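You operate a simulated robot arm through the tools that you are given. There is no shell and no other tool.

You run a simulated robot arm. Do the job below in one go: nothing can be reset, and whatever is moved stays where it is left.

TASK
Run the clamp board's two screws home evenly, the red one leading.
Fine: half a turn each, red then green; then each fully home in the same order.

It is judged by the outcome, as a careful person would: the job done as asked, and still so three seconds after it is handed in. It fails if anything else is knocked over, pushed out of place, dropped, spilled or broken.

THE ROBOT
A 7-joint arm with a fingered hand, fixed in place. Base frame: the origin is on the floor under the middle of its stand, x ahead of it, y to its left, z up. Units: m, degrees, N and s.
With the tool pointing down near the work surface it reaches from about 0.18 to 0.74 m from the base axis. Its first joint turns from -166.0 to 166.0 degrees. Payload 4 kg.
Tool frame: the origin (TCP) lies between the finger pads and is the grasp point; the fingertips stand 0.028 m ahead of it; z points along the fingers, y is the line along which they close. The gripper opens to 0.168 m; its body begins 0.079 m behind the TCP. The gripper is a hand of 4 fingers: y runs from the thumb to the fingers, the wrist lies at [0, 0, -0.249] in the tool frame, and closing takes about 1.5 s.
Orientation is that of the tool frame in the base frame, as a unit quaternion [w, x, y, z]. With the fingers straight down and closing along the base's y, the tool's x points along the base's -x, its y along +y and its z along -z.

THE INTERFACE
- The arm moves only by the tool arm_command. Its argument "targets" is a list of rows, each an object (a shift or turn left out is 0, a gripper value left out holds the last) with "offset": the shift along the tool's x, y, z in units of 50 mm (1.0 is 50 mm), a list of three; "rot": the turn, a rotation vector about the tool's x, y, z in units of 5 degrees (1.0 is 5 degrees), a list of three. In form: [{"offset": [tx, ty, tz], "rot": [wx, wy, wz]}, ...]. A call has 1 to 20 rows; each row shifts and turns the commanded pose from where the row before left it, along the tool's axes as they then stand. "jaw" is the opening, from 0 (shut) to 1 (fully open), set as the call begins (left out, the last holds). A call with a number of a shift or a turn outside -1 to 1 is refused whole. Each row takes 0.2 s and may step no farther than 0.05 m and 8.6 degrees from the row before; otherwise, or with a gripper value out of range, the whole call is refused. A pose out of reach is approached as far as the arm can. The call stops where the force on the tool passes 40 N (or 10 N more than at its start, if that is more) or the arm is blocked; 0.2 s more then pass. Each finger travels about 0.153 m/s and halts on what it meets, pressing with about 29 N; the grip force reading is that of the motor and also rises with nothing between the fingers. The clock runs only during rows and for 0.2 s after the last one: add rows that do not move to give the fingers time. The reply holds the time, the measured pose of the TCP, the force on the tool along the base axes, the opening and the grip force, in the units named above and with some noise, with the torque about the TCP (base axes, N m) and any sound that the robot's microphone picked up.
- Cameras (640 x 400 px; columns grow to the right, rows downward): "scene" is fixed at [0.0503, -0.6502, 1.6287]; the picture's right is [0.61, -0.79, 0.00], its down [-0.58, -0.45, -0.68] and it looks along [0.53, 0.42, -0.74] (base axes); focal length 341 px, centre (320, 200). "wrist" rides on the gripper at [0.06, -0.06, -0.11] in the tool frame; the picture's right is [0.71, 0.71, 0.00], its down [-0.56, 0.56, -0.61] and it looks along [-0.43, 0.43, 0.79] (tool axes); focal length 265 px, centre (320, 200). There is no depth. A picture from a camera that has moved, and an enlarged one, comes with that camera's place and axes in the base frame and with its lens.
- snapshot(camera): a new picture of that camera. The clock stands still meanwhile.
- lift_body(by): slides the trunk up (or, below 0, down) by that many m; the arm rides with it, the base frame stays. It gives what a move gives, with no picture.
- grasp_type(shape): the hand has 4 fingers and takes this shape, open, in about a second: jaw (thumb against the fingers, like two jaws); tri (thumb and two fingers); tip (a fingertip pinch); poke (one finger out to press); point (the index stretched); flat (the hand flat); cup (the hand cupped); fist (a fist). The gripper value then closes the fingers along that shape, each until it touches; the sizes above hold for jaw. It gives what a move gives, with no picture.
- inspect(camera, box): a new picture of the part [left, top, right, bottom] of that camera's present view, enlarged. The clock stands still meanwhile.
- hand_in(): hands the job in; it is judged then, once.

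Nothing tells you positions but the pictures and the camera data. Unless the task says otherwise, let go and move clear before handing in.

The tools are called after ">>>" as a command line: name --argument value ..., lists and objects as JSON in quotes. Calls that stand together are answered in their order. arm_command: Moves the arm, as the interface text tells. Its arguments: {"type":"object","properties":{"targets":{"type":"array","items":{"type":"object","properties":{"offset":{"type":"array","items":{"type":"number"}},"rot":{"type":"array","items":{"type":"number"}}}}},"jaw":{"type":"number"}},"required":["targets"]} The other tools are called the same way: lift_body (by) moves the trunk up or down; grasp_type (shape) gives the hand a shape; snapshot (camera) takes a picture; inspect (camera, box) takes an enlarged picture of a part of a camera's view; hand_in () hands the job in.

At the start:

```text
time: 0.0
tool_pos: [0.429, -0.1615, 1.1502]
orientation: [0.0, 0.0, 1.0, 0.0]
force: [-0.1, 0.1, -0.1]
moment: [-0.01, -0.02, 0.0]
grip_width: 0.1679
grasp_force: 0.0
shape: jaw
trunk travel left (down, up): [-0.525, 0.065]
```

scene: 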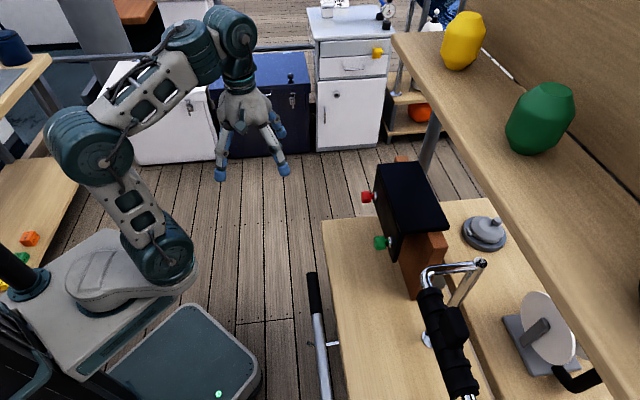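
wrist: 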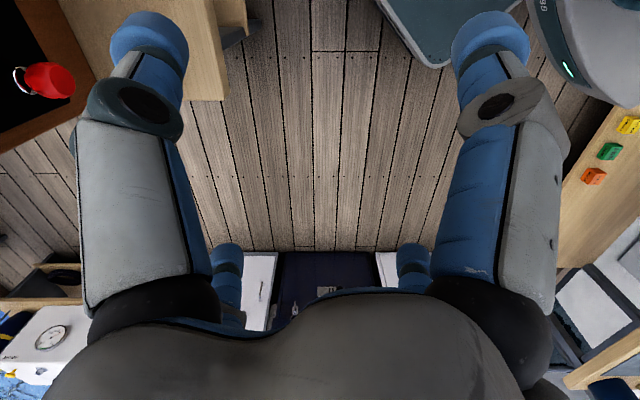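

I see a black clamp board on the bench ahead, with a red knob and a green knob on its face toward the robot. I'll look closer first.

>>> inspect --camera "scene" --box '[320, 140, 480, 300]'

>>> inspect --camera "wrist" --box '[0, 0, 160, 160]'

>>> inspect --camera "scene" --box '[350, 170, 420, 260]'

```text
2.50 times, centred on (400, 220) of scene
camera zoom: at [0.0503, -0.6502, 1.6287], right [0.61, -0.79, 0.0], down [-0.58, -0.45, -0.68], along [0.53, 0.42, -0.74], focal length 852 px, centre (120, 150)
```

zoom: 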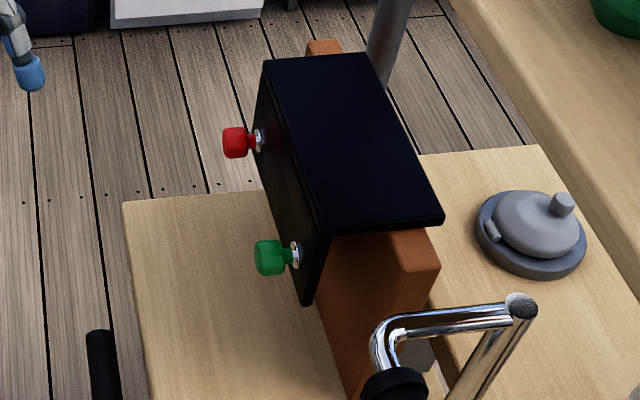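

```text
2.50 times, centred on (80, 80) of wrist
camera zoom: at [0.3699, -0.2227, 1.2601], right [-0.71, 0.71, 0.0], down [0.56, 0.56, 0.61], along [0.43, 0.43, -0.79], focal length 664 px, centre (920, 500)
```

zoom: 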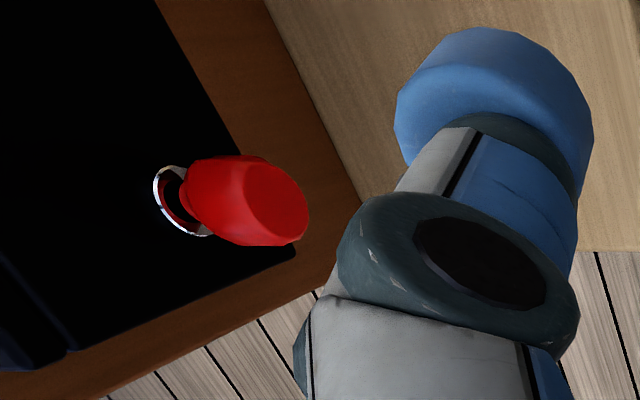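

```text
4.44 times, centred on (385, 215) of scene
camera zoom: at [0.0503, -0.6502, 1.6287], right [0.61, -0.79, 0.0], down [-0.58, -0.45, -0.68], along [0.53, 0.42, -0.74], focal length 1515 px, centre (31, 133)
```

zoom: 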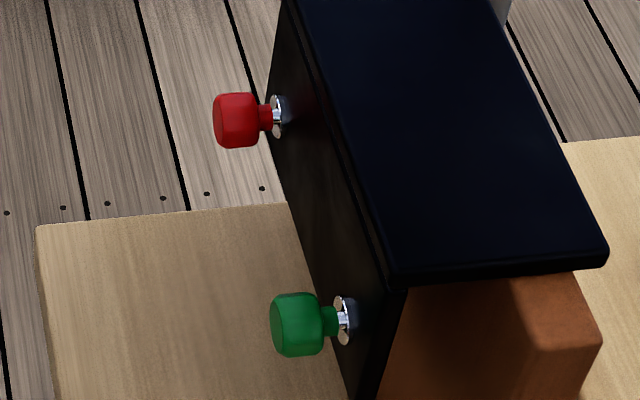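

The board stands roughly upright, about 45° to the base axes. I put the red knob near (0.61, -0.37, 0.97) and the green one near (0.50, -0.47, 0.97), with both screw axes pointing into the board along about (0.70, -0.71, 0). I'll yaw the hand to match first, then tilt it up a little and look again.

>>> arm_command --targets '[{"rot": [0, 0, 1]}, {"rot": [0, 0, 1]}, {"rot": [0, 0, 1]}, {"rot": [0, 0, 1]}, {"rot": [0, 0, 1]}, {"rot": [0, 0, 1]}, {"rot": [0, 0, 1]}, {"rot": [0, 0, 1]}, {"rot": [0, 0, 1]}, {"rot": [0, -1, 0]}, {"rot": [0, -1, 0]}, {"rot": [0, -1, 0]}, {"rot": [0, -1, 0]}, {"rot": [0, -1, 0]}, {"rot": [0, -1, 0]}]'

>>> snapshot --camera "wrist"

>>> snapshot --camera "scene"

```text
time: 3.2
tool_pos: [0.4441, -0.156, 1.1512]
orientation: [0.184, 0.375, 0.906, -0.069]
force: [-0.1, 0.0, -0.6]
moment: [0.01, -0.04, 0.01]
grip_width: 0.1679
grasp_force: 0.0
shape: jaw
out of reach, approached as far as the arm can: row 12, 13, 14
trunk travel left (down, up): [-0.525, 0.065]
```

```text
taken
camera wrist: at [0.3314, -0.1324, 1.2289], right [0.04, 0.96, -0.26], down [0.58, 0.19, 0.79], along [0.81, -0.18, -0.56], focal length 265 px, centre (320, 200)
```

wrist: 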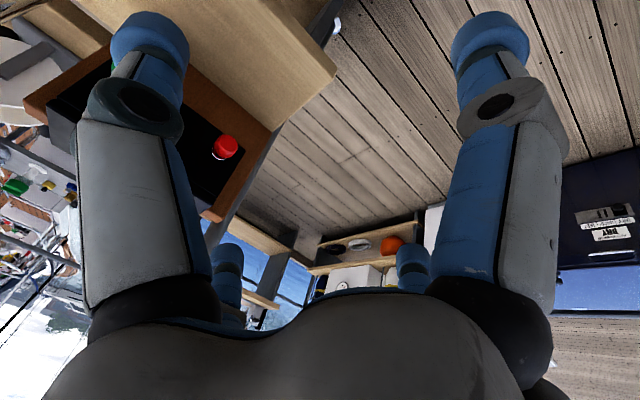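

```text
taken
```

scene: 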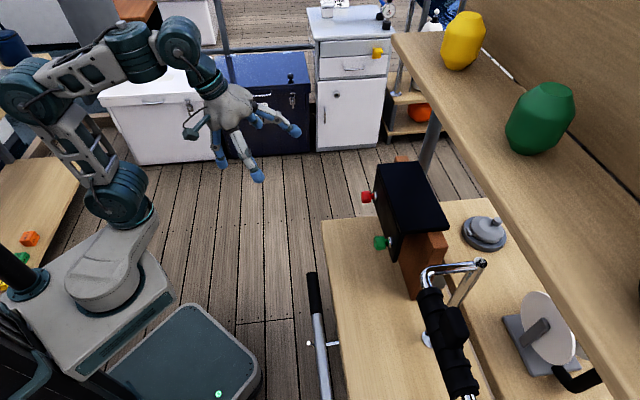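

The arm ran out of reach because the wrist was too close to the base, so I'll move the hand outward and down toward the board, then check.

>>> arm_command --targets '[{"offset": [-0.4, -0.04, 0.7]}, {"offset": [-0.4, -0.04, 0.7]}, {"offset": [-0.4, -0.04, 0.7]}, {"offset": [-0.4, -0.04, 0.6]}, {"offset": [0, 0, 0]}]'

```text
time: 4.4
tool_pos: [0.5301, -0.2502, 1.0547]
orientation: [0.182, 0.374, 0.907, -0.068]
force: [-0.5, 0.6, -0.3]
moment: [0.01, -0.01, -0.03]
grip_width: 0.168
grasp_force: 0.1
shape: jaw
trunk travel left (down, up): [-0.525, 0.065]
```

The reach is good here. I'll keep pitching the hand up toward horizontal.

>>> arm_command --targets '[{"rot": [0, -1, 0]}, {"rot": [0, -1, 0]}, {"rot": [0, -1, 0]}, {"rot": [0, -1, 0]}, {"rot": [0, -1, 0]}, {"rot": [0, -1, 0]}, {"rot": [0, -1, 0]}, {"rot": [0, -1, 0]}]'

>>> snapshot --camera "wrist"

>>> snapshot --camera "scene"

```text
time: 6.2
tool_pos: [0.5283, -0.2518, 1.0567]
orientation: [0.482, 0.329, 0.789, -0.193]
force: [0.4, 0.4, -0.4]
moment: [0.03, 0.01, 0.04]
grip_width: 0.1679
grasp_force: 0.1
shape: jaw
trunk travel left (down, up): [-0.525, 0.065]
```

```text
taken
camera wrist: at [0.3982, -0.2069, 1.0531], right [0.27, 0.74, -0.62], down [0.18, 0.59, 0.79], along [0.94, -0.33, 0.03], focal length 265 px, centre (320, 200)
```

wrist: 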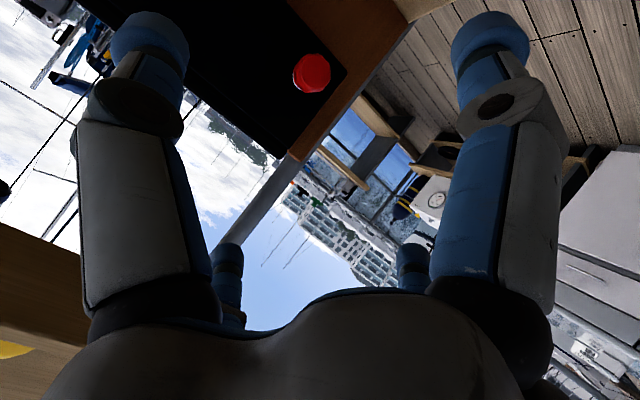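

```text
taken
```

scene: 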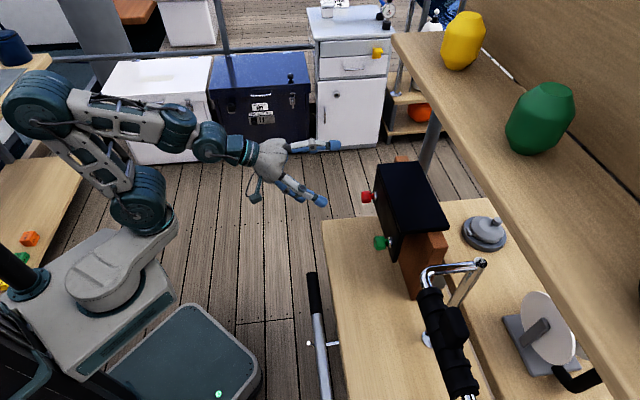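

The red knob triangulates consistently to about (0.607, -0.366, 0.970). I'll finish levelling the hand and drop to knob height in front of red, staying well back.

>>> arm_command --targets '[{"rot": [0, -1, 0]}, {"rot": [0, -1, 0]}, {"rot": [0, -1, 0]}, {"rot": [0, -1, 0]}, {"rot": [0, -1, 0]}, {"rot": [0, -0.5, 0]}, {"offset": [0.6, -0.16, 0]}, {"offset": [0.6, -0.16, 0]}, {"offset": [0.55, -0.15, 0]}, {"offset": [0, 0, 0]}]'

>>> snapshot --camera "wrist"

>>> snapshot --camera "scene"

```text
time: 8.4
tool_pos: [0.5139, -0.2662, 0.9703]
orientation: [0.656, 0.275, 0.651, -0.265]
force: [-0.1, 0.5, -0.5]
moment: [0.02, 0.02, -0.03]
grip_width: 0.1681
grasp_force: 0.1
shape: jaw
trunk travel left (down, up): [-0.525, 0.065]
```

```text
taken
camera wrist: at [0.3949, -0.2319, 0.909], right [0.51, 0.51, -0.7], down [-0.05, 0.82, 0.56], along [0.86, -0.25, 0.44], focal length 265 px, centre (320, 200)
```

wrist: 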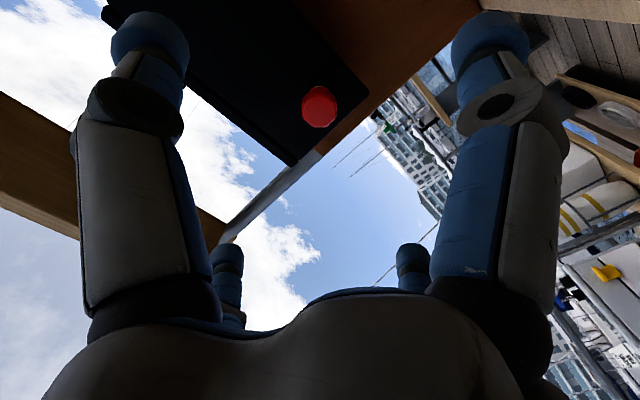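

```text
taken
```

scene: 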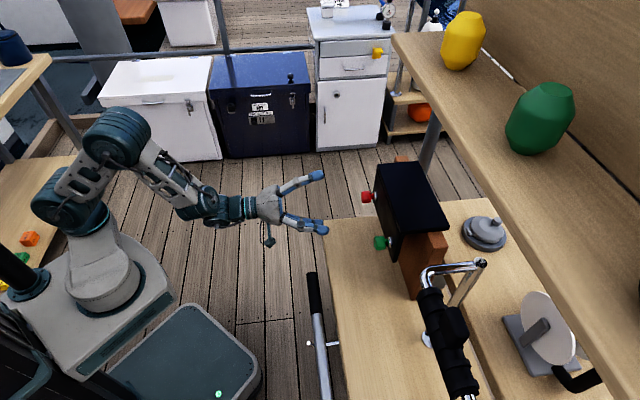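

The hand is now level and facing the board. I'll zoom in on the hand, the knobs and the board face to refine the geometry.

>>> inspect --camera "scene" --box '[240, 150, 460, 290]'

>>> inspect --camera "wrist" --box '[200, 0, 440, 160]'

>>> inspect --camera "scene" --box '[355, 180, 405, 215]'

>>> inspect --camera "scene" --box '[365, 225, 415, 260]'

```text
2.86 times, centred on (350, 220) of scene
camera zoom: at [0.0503, -0.6502, 1.6287], right [0.61, -0.79, 0.0], down [-0.58, -0.45, -0.68], along [0.53, 0.42, -0.74], focal length 974 px, centre (234, 143)
```

zoom: 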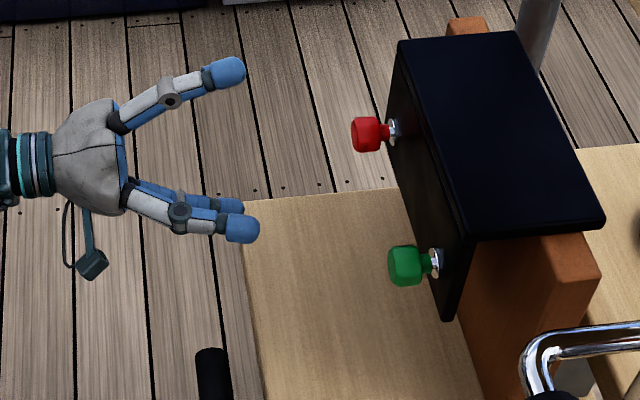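

```text
2.50 times, centred on (320, 80) of wrist
camera zoom: at [0.3949, -0.2319, 0.909], right [0.51, 0.51, -0.7], down [-0.05, 0.82, 0.56], along [0.86, -0.25, 0.44], focal length 664 px, centre (320, 500)
```

zoom: 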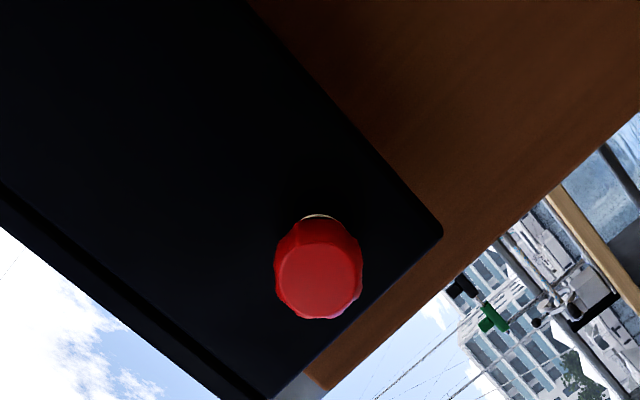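

```text
11.43 times, centred on (380, 198) of scene
camera zoom: at [0.0503, -0.6502, 1.6287], right [0.61, -0.79, 0.0], down [-0.58, -0.45, -0.68], along [0.53, 0.42, -0.74], focal length 3896 px, centre (-366, 229)
```

zoom: 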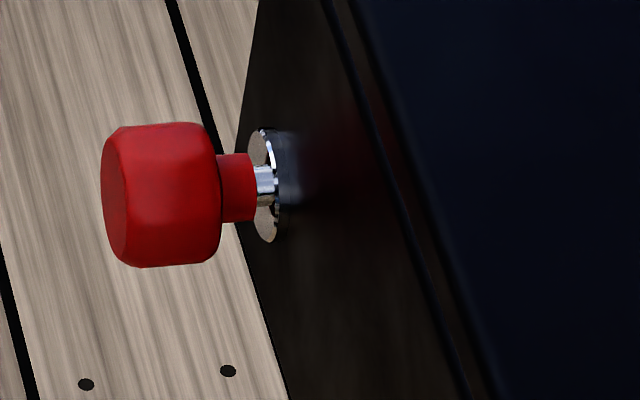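

```text
11.43 times, centred on (390, 242) of scene
camera zoom: at [0.0503, -0.6502, 1.6287], right [0.61, -0.79, 0.0], down [-0.58, -0.45, -0.68], along [0.53, 0.42, -0.74], focal length 3896 px, centre (-480, -286)
```

zoom: 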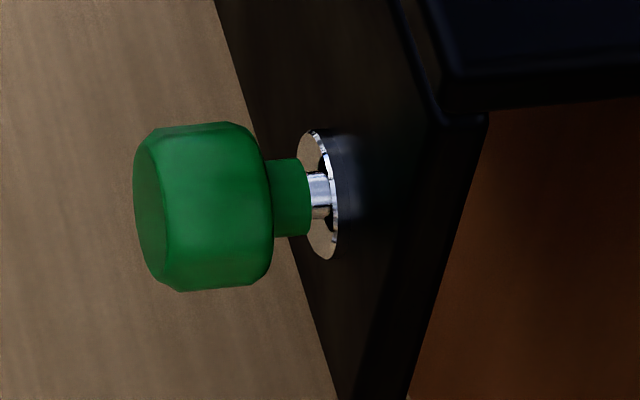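

The zooms give a screw axis of (0.707, -0.707, 0), which the hand already matches. Red's front face is about 0.125 m ahead of the TCP and almost on axis; the head is about 33 mm wide with 4–6 mm of travel left. Still clear of the board, I'll part-close the fingers and roll back 90° to test the wrist range for a half turn.

>>> arm_command --targets '[{"rot": [0, 0, -1]}, {"rot": [0, 0, -1]}, {"rot": [0, 0, -1]}, {"rot": [0, 0, -1]}, {"rot": [0, 0, -1]}, {"rot": [0, 0, -1]}, {"rot": [0, 0, -1]}, {"rot": [0, 0, -1]}, {"rot": [0, 0, -1]}, {"rot": [0, 0, -1]}, {"rot": [0, 0, -1]}, {"rot": [0, 0, -1]}, {"rot": [0, 0, -1]}, {"rot": [0, 0, -1]}, {"rot": [0, 0, -1]}, {"rot": [0, 0, -1]}, {"rot": [0, 0, -1]}, {"rot": [0, 0, -1]}]' --jaw 0.45

>>> snapshot --camera "wrist"

>>> snapshot --camera "scene"

```text
time: 12.2
tool_pos: [0.5128, -0.2671, 0.9702]
orientation: [0.275, -0.268, 0.654, -0.652]
force: [-0.9, -0.3, 0.4]
moment: [0.03, -0.01, -0.01]
grip_width: 0.076
grasp_force: 0.0
shape: jaw
trunk travel left (down, up): [-0.525, 0.065]
```

```text
taken
camera wrist: at [0.3929, -0.2341, 1.0289], right [-0.49, -0.5, -0.71], down [-0.04, 0.83, -0.55], along [0.87, -0.24, -0.43], focal length 265 px, centre (320, 200)
```

wrist: 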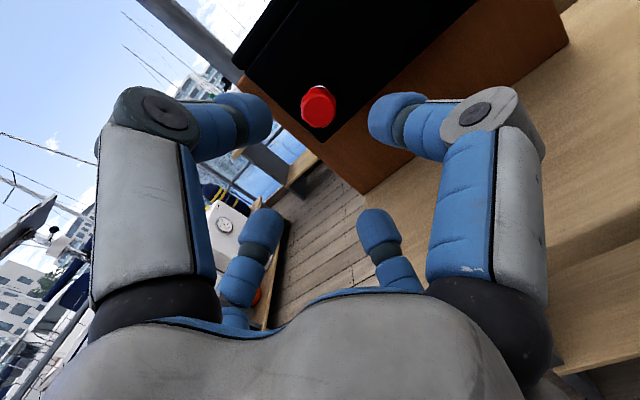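

```text
taken
```

scene: 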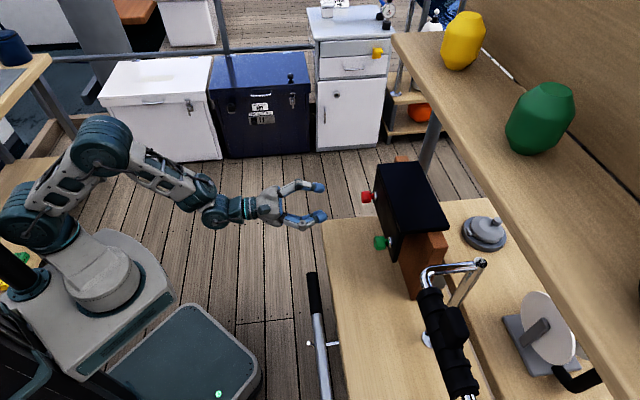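

Rolling back 90° works, and the four fingers close in radially, which suits a round knob. I'll free-test the rest of the range up to +90° before touching anything.

>>> arm_command --targets '[{"rot": [0, 0, 1]}, {"rot": [0, 0, 1]}, {"rot": [0, 0, 1]}, {"rot": [0, 0, 1]}, {"rot": [0, 0, 1]}, {"rot": [0, 0, 1]}, {"rot": [0, 0, 1]}, {"rot": [0, 0, 1]}, {"rot": [0, 0, 1]}, {"rot": [0, 0, 1]}, {"rot": [0, 0, 1]}, {"rot": [0, 0, 1]}, {"rot": [0, 0, 1]}, {"rot": [0, 0, 1]}, {"rot": [0, 0, 1]}, {"rot": [0, 0, 1]}, {"rot": [0, 0, 1]}, {"rot": [0, 0, 1]}]'

>>> arm_command --targets '[{"rot": [0, 0, 1]}, {"rot": [0, 0, 1]}, {"rot": [0, 0, 1]}, {"rot": [0, 0, 1]}, {"rot": [0, 0, 1]}, {"rot": [0, 0, 1]}, {"rot": [0, 0, 1]}, {"rot": [0, 0, 1]}, {"rot": [0, 0, 1]}, {"rot": [0, 0, 1]}, {"rot": [0, 0, 1]}, {"rot": [0, 0, 1]}, {"rot": [0, 0, 1]}, {"rot": [0, 0, 1]}, {"rot": [0, 0, 1]}, {"rot": [0, 0, 1]}, {"rot": [0, 0, 1]}, {"rot": [0, 0, 1]}]'

```text
time: 16.0
tool_pos: [0.5128, -0.2687, 0.9679]
orientation: [0.656, 0.274, 0.652, -0.265]
force: [-0.2, 0.2, 0.0]
moment: [-0.01, -0.03, -0.02]
grip_width: 0.0759
grasp_force: 0.0
shape: jaw
trunk travel left (down, up): [-0.525, 0.065]
```

```text
time: 19.8
tool_pos: [0.5131, -0.2693, 0.9685]
orientation: [0.65, 0.656, 0.267, 0.276]
force: [0.2, 0.8, 1.1]
moment: [0.03, -0.01, -0.01]
grip_width: 0.076
grasp_force: 0.1
shape: jaw
trunk travel left (down, up): [-0.525, 0.065]
```

The full −90° to +90° range is available. I'll roll back to −90°, ready for red's half turn.

>>> arm_command --targets '[{"rot": [0, 0, -1]}, {"rot": [0, 0, -1]}, {"rot": [0, 0, -1]}, {"rot": [0, 0, -1]}, {"rot": [0, 0, -1]}, {"rot": [0, 0, -1]}, {"rot": [0, 0, -1]}, {"rot": [0, 0, -1]}, {"rot": [0, 0, -1]}, {"rot": [0, 0, -1]}, {"rot": [0, 0, -1]}, {"rot": [0, 0, -1]}, {"rot": [0, 0, -1]}, {"rot": [0, 0, -1]}, {"rot": [0, 0, -1]}, {"rot": [0, 0, -1]}, {"rot": [0, 0, -1]}, {"rot": [0, 0, -1]}]'

>>> arm_command --targets '[{"rot": [0, 0, -1]}, {"rot": [0, 0, -1]}, {"rot": [0, 0, -1]}, {"rot": [0, 0, -1]}, {"rot": [0, 0, -1]}, {"rot": [0, 0, -1]}, {"rot": [0, 0, -1]}, {"rot": [0, 0, -1]}, {"rot": [0, 0, -1]}, {"rot": [0, 0, -1]}, {"rot": [0, 0, -1]}, {"rot": [0, 0, -1]}, {"rot": [0, 0, -1]}, {"rot": [0, 0, -1]}, {"rot": [0, 0, -1]}, {"rot": [0, 0, -1]}, {"rot": [0, 0, -1]}, {"rot": [0, 0, -1]}]'

>>> inspect --camera "wrist" --box '[240, 40, 400, 140]'

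```text
time: 23.6
tool_pos: [0.5125, -0.2686, 0.9693]
orientation: [0.655, 0.274, 0.652, -0.265]
force: [0.2, -0.8, 0.7]
moment: [-0.02, 0.0, 0.02]
grip_width: 0.076
grasp_force: 0.2
shape: jaw
trunk travel left (down, up): [-0.525, 0.065]
```

```text
time: 27.4
tool_pos: [0.5127, -0.2667, 0.9689]
orientation: [0.276, -0.267, 0.655, -0.651]
force: [-0.9, -1.0, 0.7]
moment: [0.02, 0.01, -0.01]
grip_width: 0.076
grasp_force: 0.1
shape: jaw
trunk travel left (down, up): [-0.525, 0.065]
```

```text
4.00 times, centred on (320, 90) of wrist
camera zoom: at [0.3932, -0.2339, 1.0289], right [-0.49, -0.5, -0.72], down [-0.04, 0.83, -0.55], along [0.87, -0.24, -0.43], focal length 1062 px, centre (320, 640)
```

zoom: 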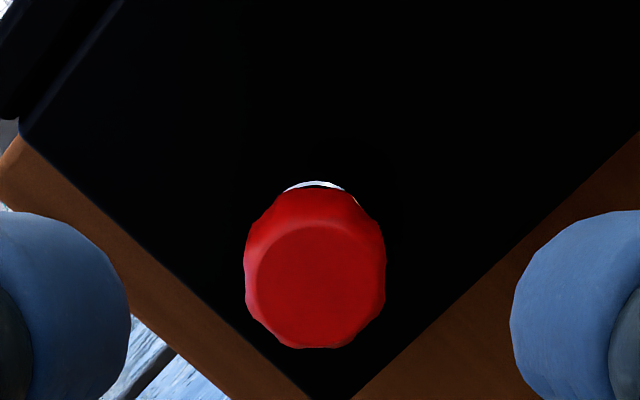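

Red is on the tool axis to within about a millimetre, with its face about 0.13 m ahead. I'll advance 0.10 m straight in and recheck.

>>> arm_command --targets '[{"offset": [0, 0, 0.5]}, {"offset": [0, 0, 0.5]}, {"offset": [0, 0, 0.5]}, {"offset": [0, 0, 0.5]}, {"offset": [0, 0, 0]}]'

>>> snapshot --camera "wrist"

>>> inspect --camera "scene" --box '[310, 150, 430, 230]'

```text
time: 28.6
tool_pos: [0.5839, -0.3198, 0.9661]
orientation: [0.275, -0.263, 0.657, -0.651]
force: [-0.1, 0.3, 0.1]
moment: [0.02, -0.03, 0.02]
grip_width: 0.076
grasp_force: 0.1
shape: jaw
out of reach, approached as far as the arm can: row 3, 4
trunk travel left (down, up): [-0.525, 0.065]
```

```text
taken
camera wrist: at [0.4632, -0.2853, 1.0268], right [-0.49, -0.49, -0.72], down [-0.03, 0.84, -0.55], along [0.87, -0.25, -0.43], focal length 265 px, centre (320, 200)
```

wrist: 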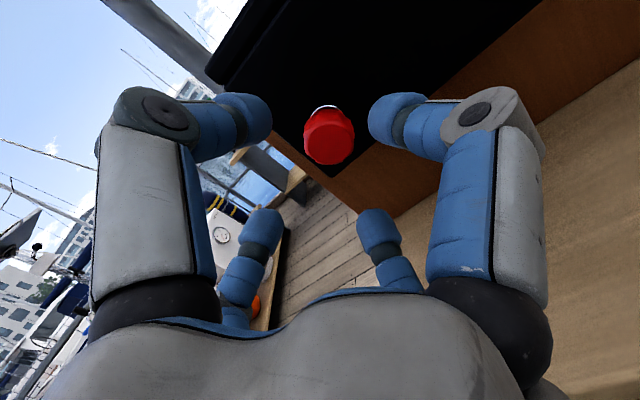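

```text
5.00 times, centred on (370, 190) of scene
camera zoom: at [0.0503, -0.6502, 1.6287], right [0.61, -0.79, 0.0], down [-0.58, -0.45, -0.68], along [0.53, 0.42, -0.74], focal length 1704 px, centre (70, 250)
```

zoom: 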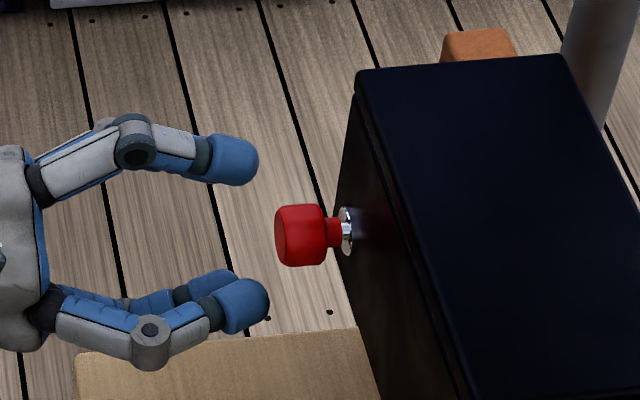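

The arm stopped short at about (0.584, -0.320), so red needs another 5 cm or so. I'll look at the arm's posture to find the cause.

>>> inspect --camera "scene" --box '[0, 60, 400, 310]'

```text
1.60 times, centred on (200, 185) of scene
camera zoom: at [0.0503, -0.6502, 1.6287], right [0.61, -0.79, 0.0], down [-0.58, -0.45, -0.68], along [0.53, 0.42, -0.74], focal length 545 px, centre (512, 224)
```

zoom: 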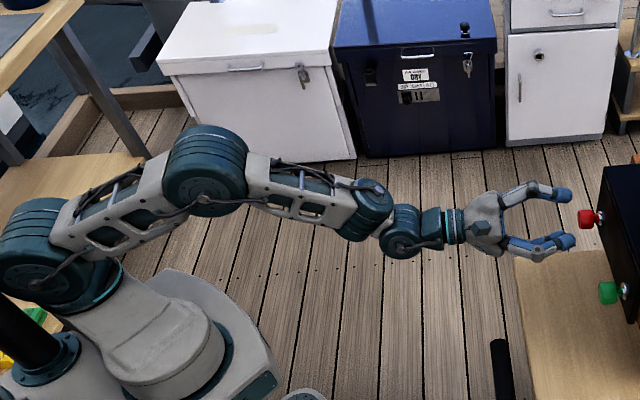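

The failure looks like a joint limit rather than pure distance, because the tool drifted sideways by about 12 mm. I'll try the sideways correction alone to see whether the arm responds.

>>> arm_command --targets '[{"offset": [0.25, -0.07, -0.1]}, {"offset": [0, 0, 0]}]'

```text
time: 29.2
tool_pos: [0.5768, -0.3157, 0.9685]
orientation: [0.275, -0.263, 0.656, -0.652]
force: [0.5, -0.2, -0.1]
moment: [0.02, -0.03, -0.03]
grip_width: 0.0761
grasp_force: 0.0
shape: jaw
out of reach, approached as far as the arm can: row 1
trunk travel left (down, up): [-0.525, 0.065]
```

It still can't go that way with this roll. I'll retract, roll back to 0°, and try the approach from there.

>>> arm_command --targets '[{"offset": [0, 0, -0.5]}, {"offset": [0, 0, -0.5]}, {"rot": [0, 0, 1]}, {"rot": [0, 0, 1]}, {"rot": [0, 0, 1]}, {"rot": [0, 0, 1]}, {"rot": [0, 0, 1]}, {"rot": [0, 0, 1]}, {"rot": [0, 0, 1]}, {"rot": [0, 0, 1]}, {"rot": [0, 0, 1]}, {"rot": [0, 0, 1]}, {"rot": [0, 0, 1]}, {"rot": [0, 0, 1]}, {"rot": [0, 0, 1]}, {"rot": [0, 0, 1]}, {"rot": [0, 0, 1]}, {"rot": [0, 0, 1]}, {"rot": [0, 0, 1]}, {"rot": [0, 0, 1]}]'

>>> inspect --camera "scene" --box '[0, 60, 400, 310]'

```text
time: 33.4
tool_pos: [0.5398, -0.2793, 0.9694]
orientation: [0.656, 0.274, 0.652, -0.265]
force: [-1.4, 0.1, -0.2]
moment: [0.01, 0.0, -0.01]
grip_width: 0.076
grasp_force: 0.1
shape: jaw
trunk travel left (down, up): [-0.525, 0.065]
```

```text
1.60 times, centred on (200, 185) of scene
camera zoom: at [0.0503, -0.6502, 1.6287], right [0.61, -0.79, 0.0], down [-0.58, -0.45, -0.68], along [0.53, 0.42, -0.74], focal length 545 px, centre (512, 224)
```

zoom: 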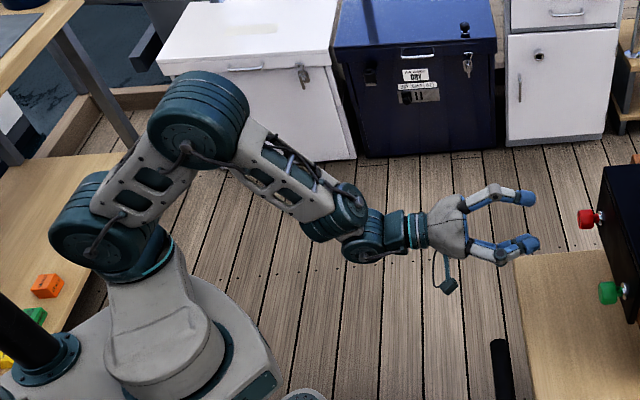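

The posture is better at roll 0. I'll re-centre on the red axis and advance in small steps.

>>> arm_command --targets '[{"offset": [0, -0.194, 0]}, {"offset": [0, 0, 0.4]}, {"offset": [0, 0, 0.4]}, {"offset": [0, 0, 0.4]}, {"offset": [0, 0, 0]}]'

>>> inspect --camera "scene" --box '[0, 60, 400, 310]'

>>> snapshot --camera "wrist"

```text
time: 34.6
tool_pos: [0.5749, -0.3292, 0.9697]
orientation: [0.655, 0.274, 0.652, -0.265]
force: [-0.3, -0.4, 0.2]
moment: [0.03, -0.05, 0.01]
grip_width: 0.0761
grasp_force: 0.1
shape: jaw
trunk travel left (down, up): [-0.525, 0.065]
```

```text
1.60 times, centred on (200, 185) of scene
camera zoom: at [0.0503, -0.6502, 1.6287], right [0.61, -0.79, 0.0], down [-0.58, -0.45, -0.68], along [0.53, 0.42, -0.74], focal length 545 px, centre (512, 224)
```

zoom: 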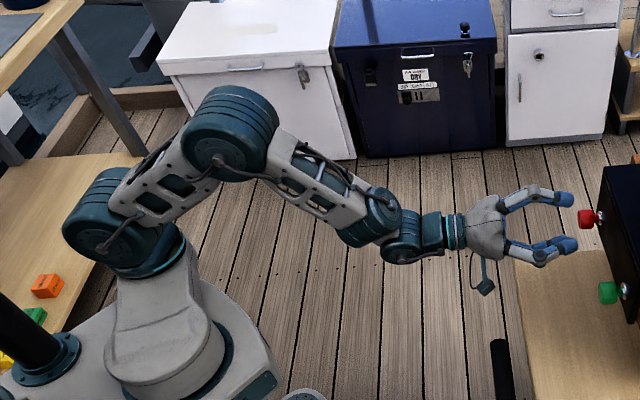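

```text
taken
camera wrist: at [0.4559, -0.2944, 0.9091], right [0.5, 0.51, -0.7], down [-0.05, 0.82, 0.57], along [0.86, -0.25, 0.44], focal length 265 px, centre (320, 200)
```

wrist: 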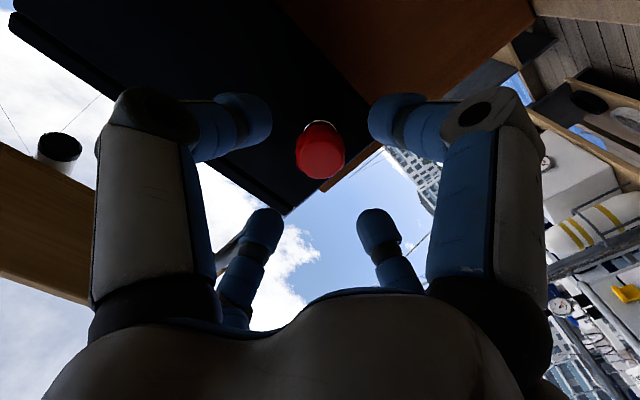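

At roll 0 the arm reaches fine; it's now about 40 mm short of red's face and on axis. I'll test the roll from 0° upward at this depth before gripping.

>>> arm_command --targets '[{"rot": [0, 0, 1]}, {"rot": [0, 0, 1]}, {"rot": [0, 0, 1]}, {"rot": [0, 0, 1]}, {"rot": [0, 0, 1]}, {"rot": [0, 0, 1]}, {"rot": [0, 0, 1]}, {"rot": [0, 0, 1]}, {"rot": [0, 0, 1]}, {"rot": [0, 0, 1]}, {"rot": [0, 0, 1]}, {"rot": [0, 0, 1]}, {"rot": [0, 0, 1]}, {"rot": [0, 0, 1]}, {"rot": [0, 0, 1]}, {"rot": [0, 0, 1]}, {"rot": [0, 0, 1]}, {"rot": [0, 0, 1]}]'

>>> inspect --camera "scene" --box '[0, 60, 400, 310]'

```text
time: 38.4
tool_pos: [0.5773, -0.3292, 0.9695]
orientation: [0.652, 0.654, 0.267, 0.276]
force: [-0.4, 0.0, 0.9]
moment: [0.02, 0.0, 0.0]
grip_width: 0.076
grasp_force: 0.1
shape: jaw
trunk travel left (down, up): [-0.525, 0.065]
```

```text
1.60 times, centred on (200, 185) of scene
camera zoom: at [0.0503, -0.6502, 1.6287], right [0.61, -0.79, 0.0], down [-0.58, -0.45, -0.68], along [0.53, 0.42, -0.74], focal length 545 px, centre (512, 224)
```

zoom: 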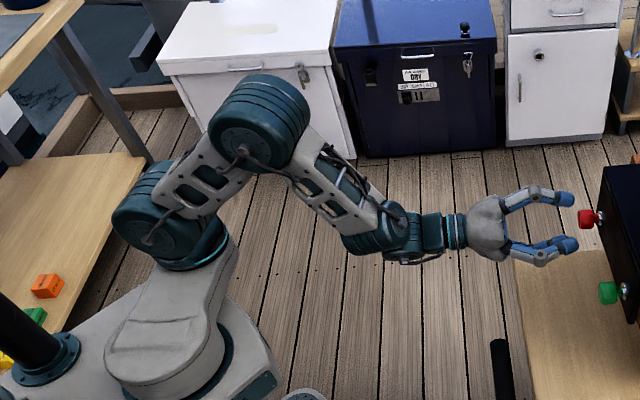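

0→90° is fine and the elbow rises with it. I'll see how much further it will go.

>>> arm_command --targets '[{"rot": [0, 0, 1]}, {"rot": [0, 0, 1]}, {"rot": [0, 0, 1]}, {"rot": [0, 0, 1]}, {"rot": [0, 0, 1]}, {"rot": [0, 0, 1]}, {"rot": [0, 0, 1]}, {"rot": [0, 0, 1]}, {"rot": [0, 0, 1]}, {"rot": [0, 0, 1]}, {"rot": [0, 0, 1]}, {"rot": [0, 0, 1]}]'

>>> inspect --camera "scene" --box '[0, 60, 400, 310]'

```text
time: 41.0
tool_pos: [0.577, -0.3302, 0.9689]
orientation: [0.426, 0.701, -0.096, 0.564]
force: [-0.4, -0.6, 0.9]
moment: [0.03, -0.02, 0.0]
grip_width: 0.0759
grasp_force: 0.1
shape: jaw
trunk travel left (down, up): [-0.525, 0.065]
```

```text
1.60 times, centred on (200, 185) of scene
camera zoom: at [0.0503, -0.6502, 1.6287], right [0.61, -0.79, 0.0], down [-0.58, -0.45, -0.68], along [0.53, 0.42, -0.74], focal length 545 px, centre (512, 224)
```

zoom: 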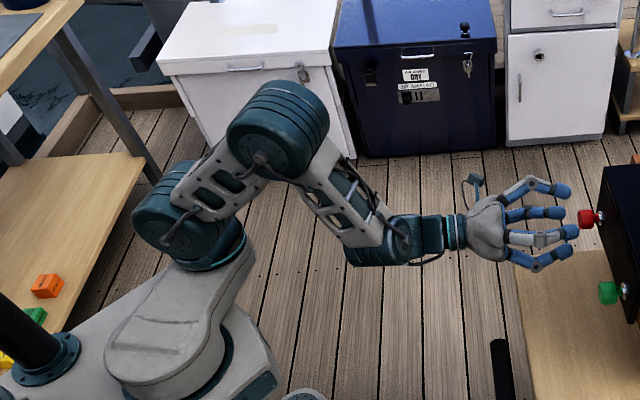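

+150° works as well. I'll try for 180° and a bit more.

>>> arm_command --targets '[{"rot": [0, 0, 1]}, {"rot": [0, 0, 1]}, {"rot": [0, 0, 1]}, {"rot": [0, 0, 1]}, {"rot": [0, 0, 1]}, {"rot": [0, 0, 1]}, {"rot": [0, 0, 1]}, {"rot": [0, 0, 1]}]'

>>> snapshot --camera "wrist"

>>> inspect --camera "scene" --box '[0, 60, 400, 310]'

```text
time: 42.8
tool_pos: [0.577, -0.3282, 0.9683]
orientation: [0.206, 0.625, -0.33, 0.677]
force: [0.3, 0.0, 0.5]
moment: [-0.01, -0.02, 0.04]
grip_width: 0.0761
grasp_force: 0.1
shape: jaw
trunk travel left (down, up): [-0.525, 0.065]
```

```text
taken
camera wrist: at [0.5332, -0.2179, 1.0398], right [-0.58, -0.59, 0.56], down [-0.75, 0.12, -0.65], along [0.32, -0.8, -0.51], focal length 265 px, centre (320, 200)
```

wrist: 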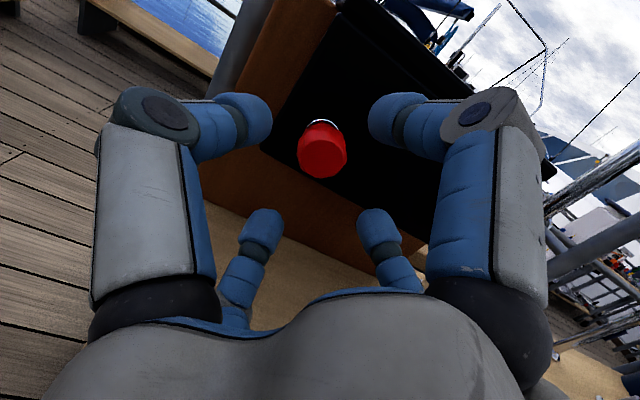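

```text
1.60 times, centred on (200, 185) of scene
camera zoom: at [0.0503, -0.6502, 1.6287], right [0.61, -0.79, 0.0], down [-0.58, -0.45, -0.68], along [0.53, 0.42, -0.74], focal length 545 px, centre (512, 224)
```

zoom: 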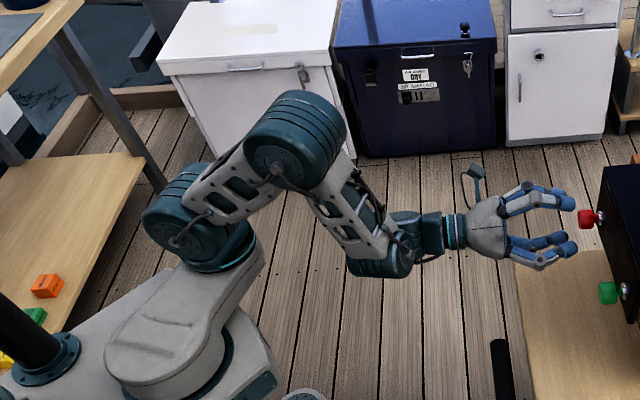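

The roll range 0–190° is clear, so each half turn can be done in one grip. I'll check centring here, then roll back to 0.

>>> inspect --camera "wrist" --box '[260, 100, 380, 200]'

>>> arm_command --targets '[{"rot": [0, 0, -1]}, {"rot": [0, 0, -1]}, {"rot": [0, 0, -1]}, {"rot": [0, 0, -1]}, {"rot": [0, 0, -1]}, {"rot": [0, 0, -1]}, {"rot": [0, 0, -1]}, {"rot": [0, 0, -1]}, {"rot": [0, 0, -1]}, {"rot": [0, 0, -1]}, {"rot": [0, 0, -1]}, {"rot": [0, 0, -1]}, {"rot": [0, 0, -1]}, {"rot": [0, 0, -1]}, {"rot": [0, 0, -1]}, {"rot": [0, 0, -1]}, {"rot": [0, 0, -1]}, {"rot": [0, 0, -1]}, {"rot": [0, 0, -1]}]'

>>> inspect --camera "wrist" --box '[260, 100, 380, 200]'

>>> arm_command --targets '[{"rot": [0, 0, -1]}, {"rot": [0, 0, -1]}, {"rot": [0, 0, -1]}, {"rot": [0, 0, -1]}, {"rot": [0, 0, -1]}, {"rot": [0, 0, -1]}, {"rot": [0, 0, -1]}, {"rot": [0, 0, -1]}, {"rot": [0, 0, -1]}, {"rot": [0, 0, -1]}, {"rot": [0, 0, -1]}, {"rot": [0, 0, -1]}, {"rot": [0, 0, -1]}, {"rot": [0, 0, -1]}, {"rot": [0, 0, -1]}, {"rot": [0, 0, -1]}, {"rot": [0, 0, -1]}, {"rot": [0, 0, -1]}, {"rot": [0, 0, -1]}]'

>>> inspect --camera "wrist" --box '[260, 100, 380, 200]'

```text
4.00 times, centred on (320, 150) of wrist
camera zoom: at [0.5332, -0.2179, 1.0398], right [-0.58, -0.59, 0.56], down [-0.75, 0.12, -0.65], along [0.32, -0.8, -0.51], focal length 1062 px, centre (320, 400)
```

zoom: 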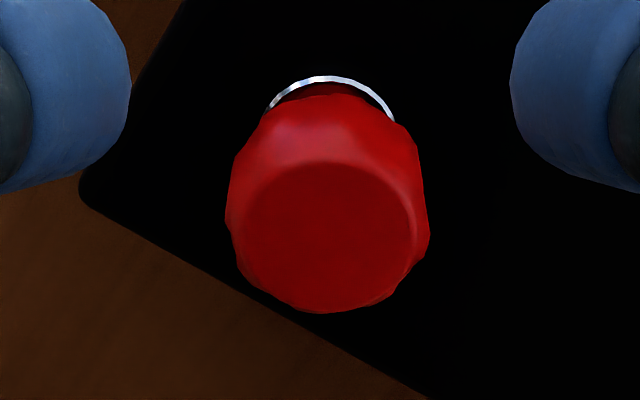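

```text
time: 46.8
tool_pos: [0.5768, -0.3295, 0.9676]
orientation: [0.638, 0.666, 0.239, 0.304]
force: [1.1, -0.3, 0.0]
moment: [0.0, 0.0, 0.0]
grip_width: 0.0758
grasp_force: 0.0
shape: jaw
trunk travel left (down, up): [-0.525, 0.065]
```

```text
4.00 times, centred on (320, 150) of wrist
camera zoom: at [0.5455, -0.2054, 0.9146], right [0.45, 0.45, 0.77], down [-0.87, 0.0, 0.5], along [0.22, -0.89, 0.39], focal length 1062 px, centre (320, 400)
```

zoom: 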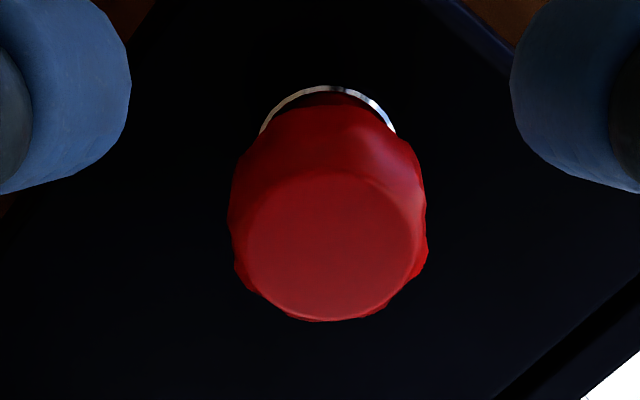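

```text
time: 50.8
tool_pos: [0.5753, -0.329, 0.9682]
orientation: [0.655, 0.273, 0.652, -0.267]
force: [0.6, 0.2, 0.4]
moment: [-0.04, -0.02, 0.02]
grip_width: 0.076
grasp_force: 0.0
shape: jaw
trunk travel left (down, up): [-0.525, 0.065]
```

```text
4.00 times, centred on (320, 150) of wrist
camera zoom: at [0.4561, -0.2944, 0.9082], right [0.5, 0.51, -0.7], down [-0.05, 0.82, 0.56], along [0.86, -0.25, 0.44], focal length 1062 px, centre (320, 400)
```

zoom: 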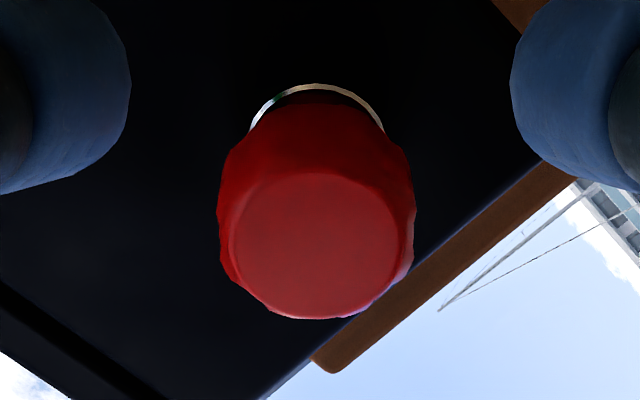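

Red is centred to about 1 mm and its face is 41 mm ahead. I'll advance until the TCP is just short of the face, with the fingertips around the head, and look before closing.

>>> arm_command --targets '[{"offset": [-0.02, 0, 0.25]}, {"offset": [0, 0, 0.25]}, {"offset": [0, 0, 0.24]}, {"offset": [0, 0, 0]}]'

>>> inspect --camera "scene" --box '[330, 165, 410, 225]'

>>> snapshot --camera "wrist"

```text
time: 51.8
tool_pos: [0.6028, -0.355, 0.9704]
orientation: [0.655, 0.274, 0.652, -0.266]
force: [-0.5, 0.6, 0.0]
moment: [0.02, -0.02, 0.0]
grip_width: 0.0759
grasp_force: 0.0
shape: jaw
trunk travel left (down, up): [-0.525, 0.065]
```

```text
6.67 times, centred on (370, 195) of scene
camera zoom: at [0.0503, -0.6502, 1.6287], right [0.61, -0.79, 0.0], down [-0.58, -0.45, -0.68], along [0.53, 0.42, -0.74], focal length 2273 px, centre (-13, 233)
```

zoom: 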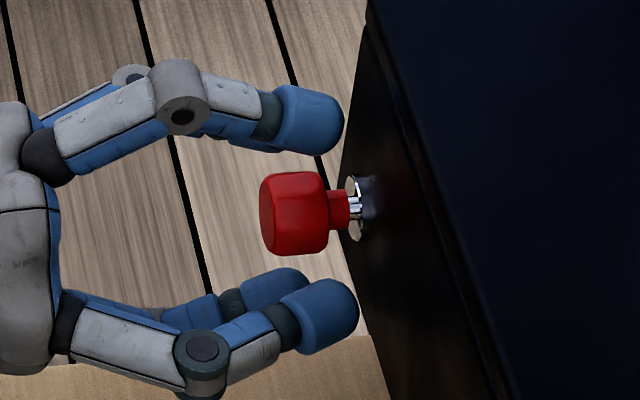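

```text
taken
camera wrist: at [0.483, -0.3205, 0.9089], right [0.5, 0.51, -0.7], down [-0.05, 0.82, 0.57], along [0.86, -0.25, 0.44], focal length 265 px, centre (320, 200)
```

wrist: 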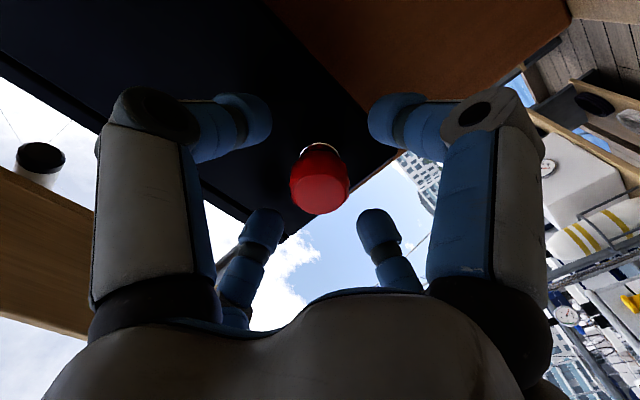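

The fingertips bracket the head well, close to its back edge. I'll ease back 4 mm for clearance to the board, then close on the knob.

>>> arm_command --targets '[{"offset": [0, 0, -0.08]}, {"offset": [0, 0, 0]}]'

>>> arm_command --targets '[{}, {}, {}, {}, {}, {}, {}]' --jaw 0.1

>>> inspect --camera "scene" --box '[330, 165, 410, 225]'

>>> snapshot --camera "wrist"

```text
time: 52.4
tool_pos: [0.6001, -0.3532, 0.9692]
orientation: [0.655, 0.273, 0.652, -0.266]
force: [-0.3, 0.5, 0.5]
moment: [0.02, 0.01, 0.02]
grip_width: 0.076
grasp_force: 0.0
shape: jaw
trunk travel left (down, up): [-0.525, 0.065]
```

```text
time: 54.0
tool_pos: [0.5994, -0.3523, 0.9689]
orientation: [0.655, 0.274, 0.652, -0.266]
force: [1.3, -3.1, -1.9]
moment: [0.03, 0.01, 0.0]
grip_width: 0.0284
grasp_force: 28.8
shape: jaw
trunk travel left (down, up): [-0.525, 0.065]
```

```text
6.67 times, centred on (370, 195) of scene
camera zoom: at [0.0503, -0.6502, 1.6287], right [0.61, -0.79, 0.0], down [-0.58, -0.45, -0.68], along [0.53, 0.42, -0.74], focal length 2273 px, centre (-13, 233)
```

zoom: 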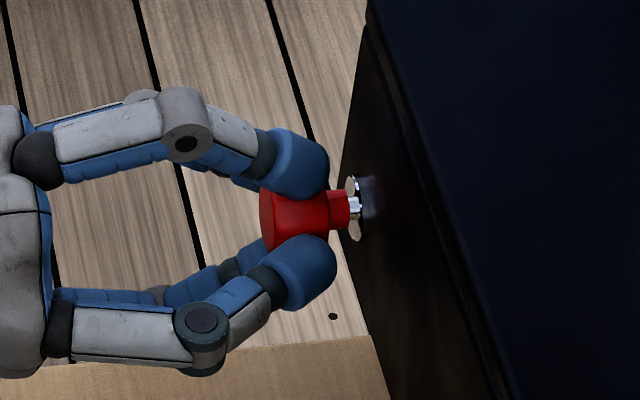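

```text
taken
camera wrist: at [0.4802, -0.3185, 0.9081], right [0.5, 0.51, -0.7], down [-0.05, 0.82, 0.57], along [0.86, -0.25, 0.44], focal length 265 px, centre (320, 200)
```

wrist: 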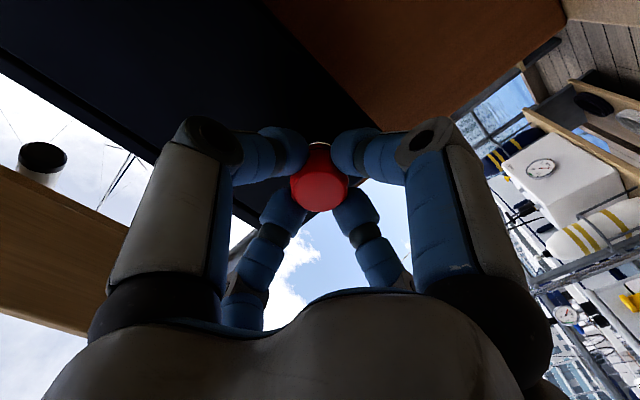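

Red's head is held squarely by all four fingertips. I'll start turning clockwise (as seen facing the board) with a short 20° test.

>>> arm_command --targets '[{"rot": [0, 0, 1]}, {"rot": [0, 0, 1]}, {"rot": [0, 0, 1]}, {"rot": [0, 0, 1]}]'

>>> inspect --camera "wrist" --box '[260, 120, 380, 220]'

>>> inspect --camera "scene" --box '[355, 180, 405, 215]'

```text
time: 55.0
tool_pos: [0.5996, -0.3519, 0.9685]
orientation: [0.691, 0.384, 0.595, -0.147]
force: [3.9, -3.8, -3.7]
moment: [0.0, 0.08, 0.02]
grip_width: 0.0285
grasp_force: 28.8
shape: jaw
trunk travel left (down, up): [-0.525, 0.065]
```

```text
4.00 times, centred on (320, 170) of wrist
camera zoom: at [0.4977, -0.3007, 0.8915], right [0.64, 0.65, -0.41], down [-0.21, 0.66, 0.72], along [0.74, -0.38, 0.56], focal length 1062 px, centre (320, 320)
```

zoom: 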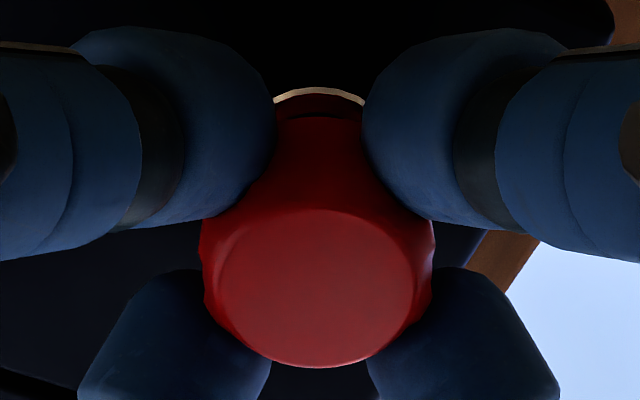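

```text
11.43 times, centred on (380, 198) of scene
camera zoom: at [0.0503, -0.6502, 1.6287], right [0.61, -0.79, 0.0], down [-0.58, -0.45, -0.68], along [0.53, 0.42, -0.74], focal length 3896 px, centre (-366, 229)
```

zoom: 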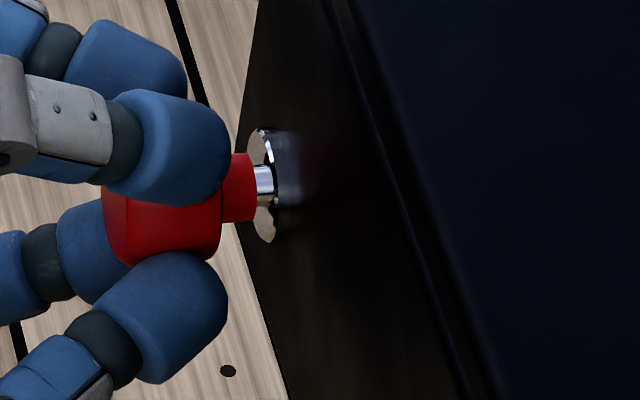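

The grip holds with little load. I'll carry on, pausing at 100° to check.

>>> arm_command --targets '[{"rot": [0, 0, 1]}, {"rot": [0, 0, 1]}, {"rot": [0, 0, 1]}, {"rot": [0, 0, 1]}, {"rot": [0, 0, 1]}, {"rot": [0, 0, 1]}, {"rot": [0, 0, 1]}, {"rot": [0, 0, 1]}, {"rot": [0, 0, 1]}, {"rot": [0, 0, 1]}, {"rot": [0, 0, 1]}, {"rot": [0, 0, 1]}, {"rot": [0, 0, 1]}, {"rot": [0, 0, 1]}, {"rot": [0, 0, 1]}, {"rot": [0, 0, 1]}]'

>>> inspect --camera "wrist" --box '[260, 120, 380, 220]'

>>> inspect --camera "scene" --box '[355, 180, 405, 215]'

```text
time: 58.4
tool_pos: [0.6002, -0.3525, 0.9691]
orientation: [0.625, 0.675, 0.209, 0.331]
force: [6.7, 0.7, -1.0]
moment: [-0.02, 0.01, 0.06]
grip_width: 0.0282
grasp_force: 28.5
shape: jaw
trunk travel left (down, up): [-0.525, 0.065]
```

```text
4.00 times, centred on (320, 170) of wrist
camera zoom: at [0.573, -0.225, 0.9222], right [0.4, 0.4, 0.83], down [-0.9, -0.03, 0.44], along [0.2, -0.92, 0.34], focal length 1062 px, centre (320, 320)
```

zoom: 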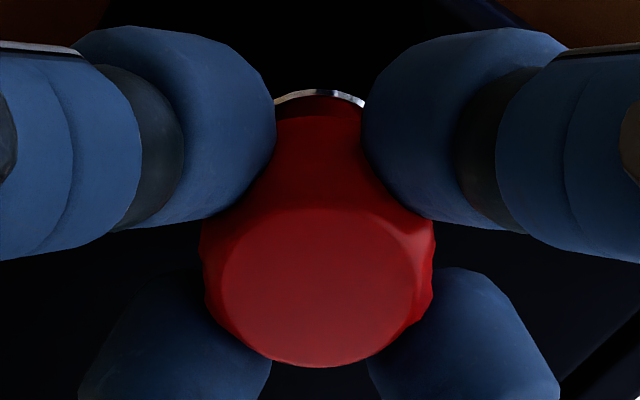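

```text
11.43 times, centred on (380, 198) of scene
camera zoom: at [0.0503, -0.6502, 1.6287], right [0.61, -0.79, 0.0], down [-0.58, -0.45, -0.68], along [0.53, 0.42, -0.74], focal length 3896 px, centre (-366, 229)
```

zoom: 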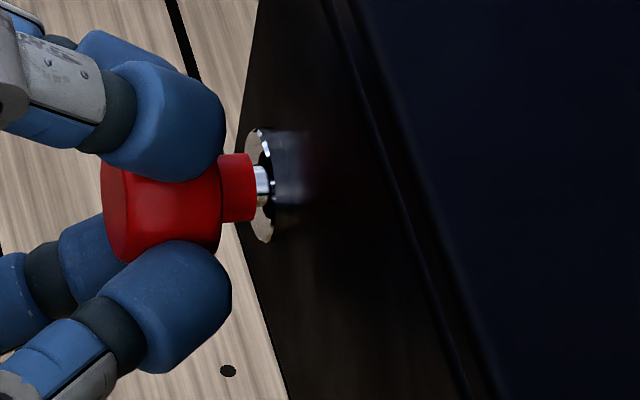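

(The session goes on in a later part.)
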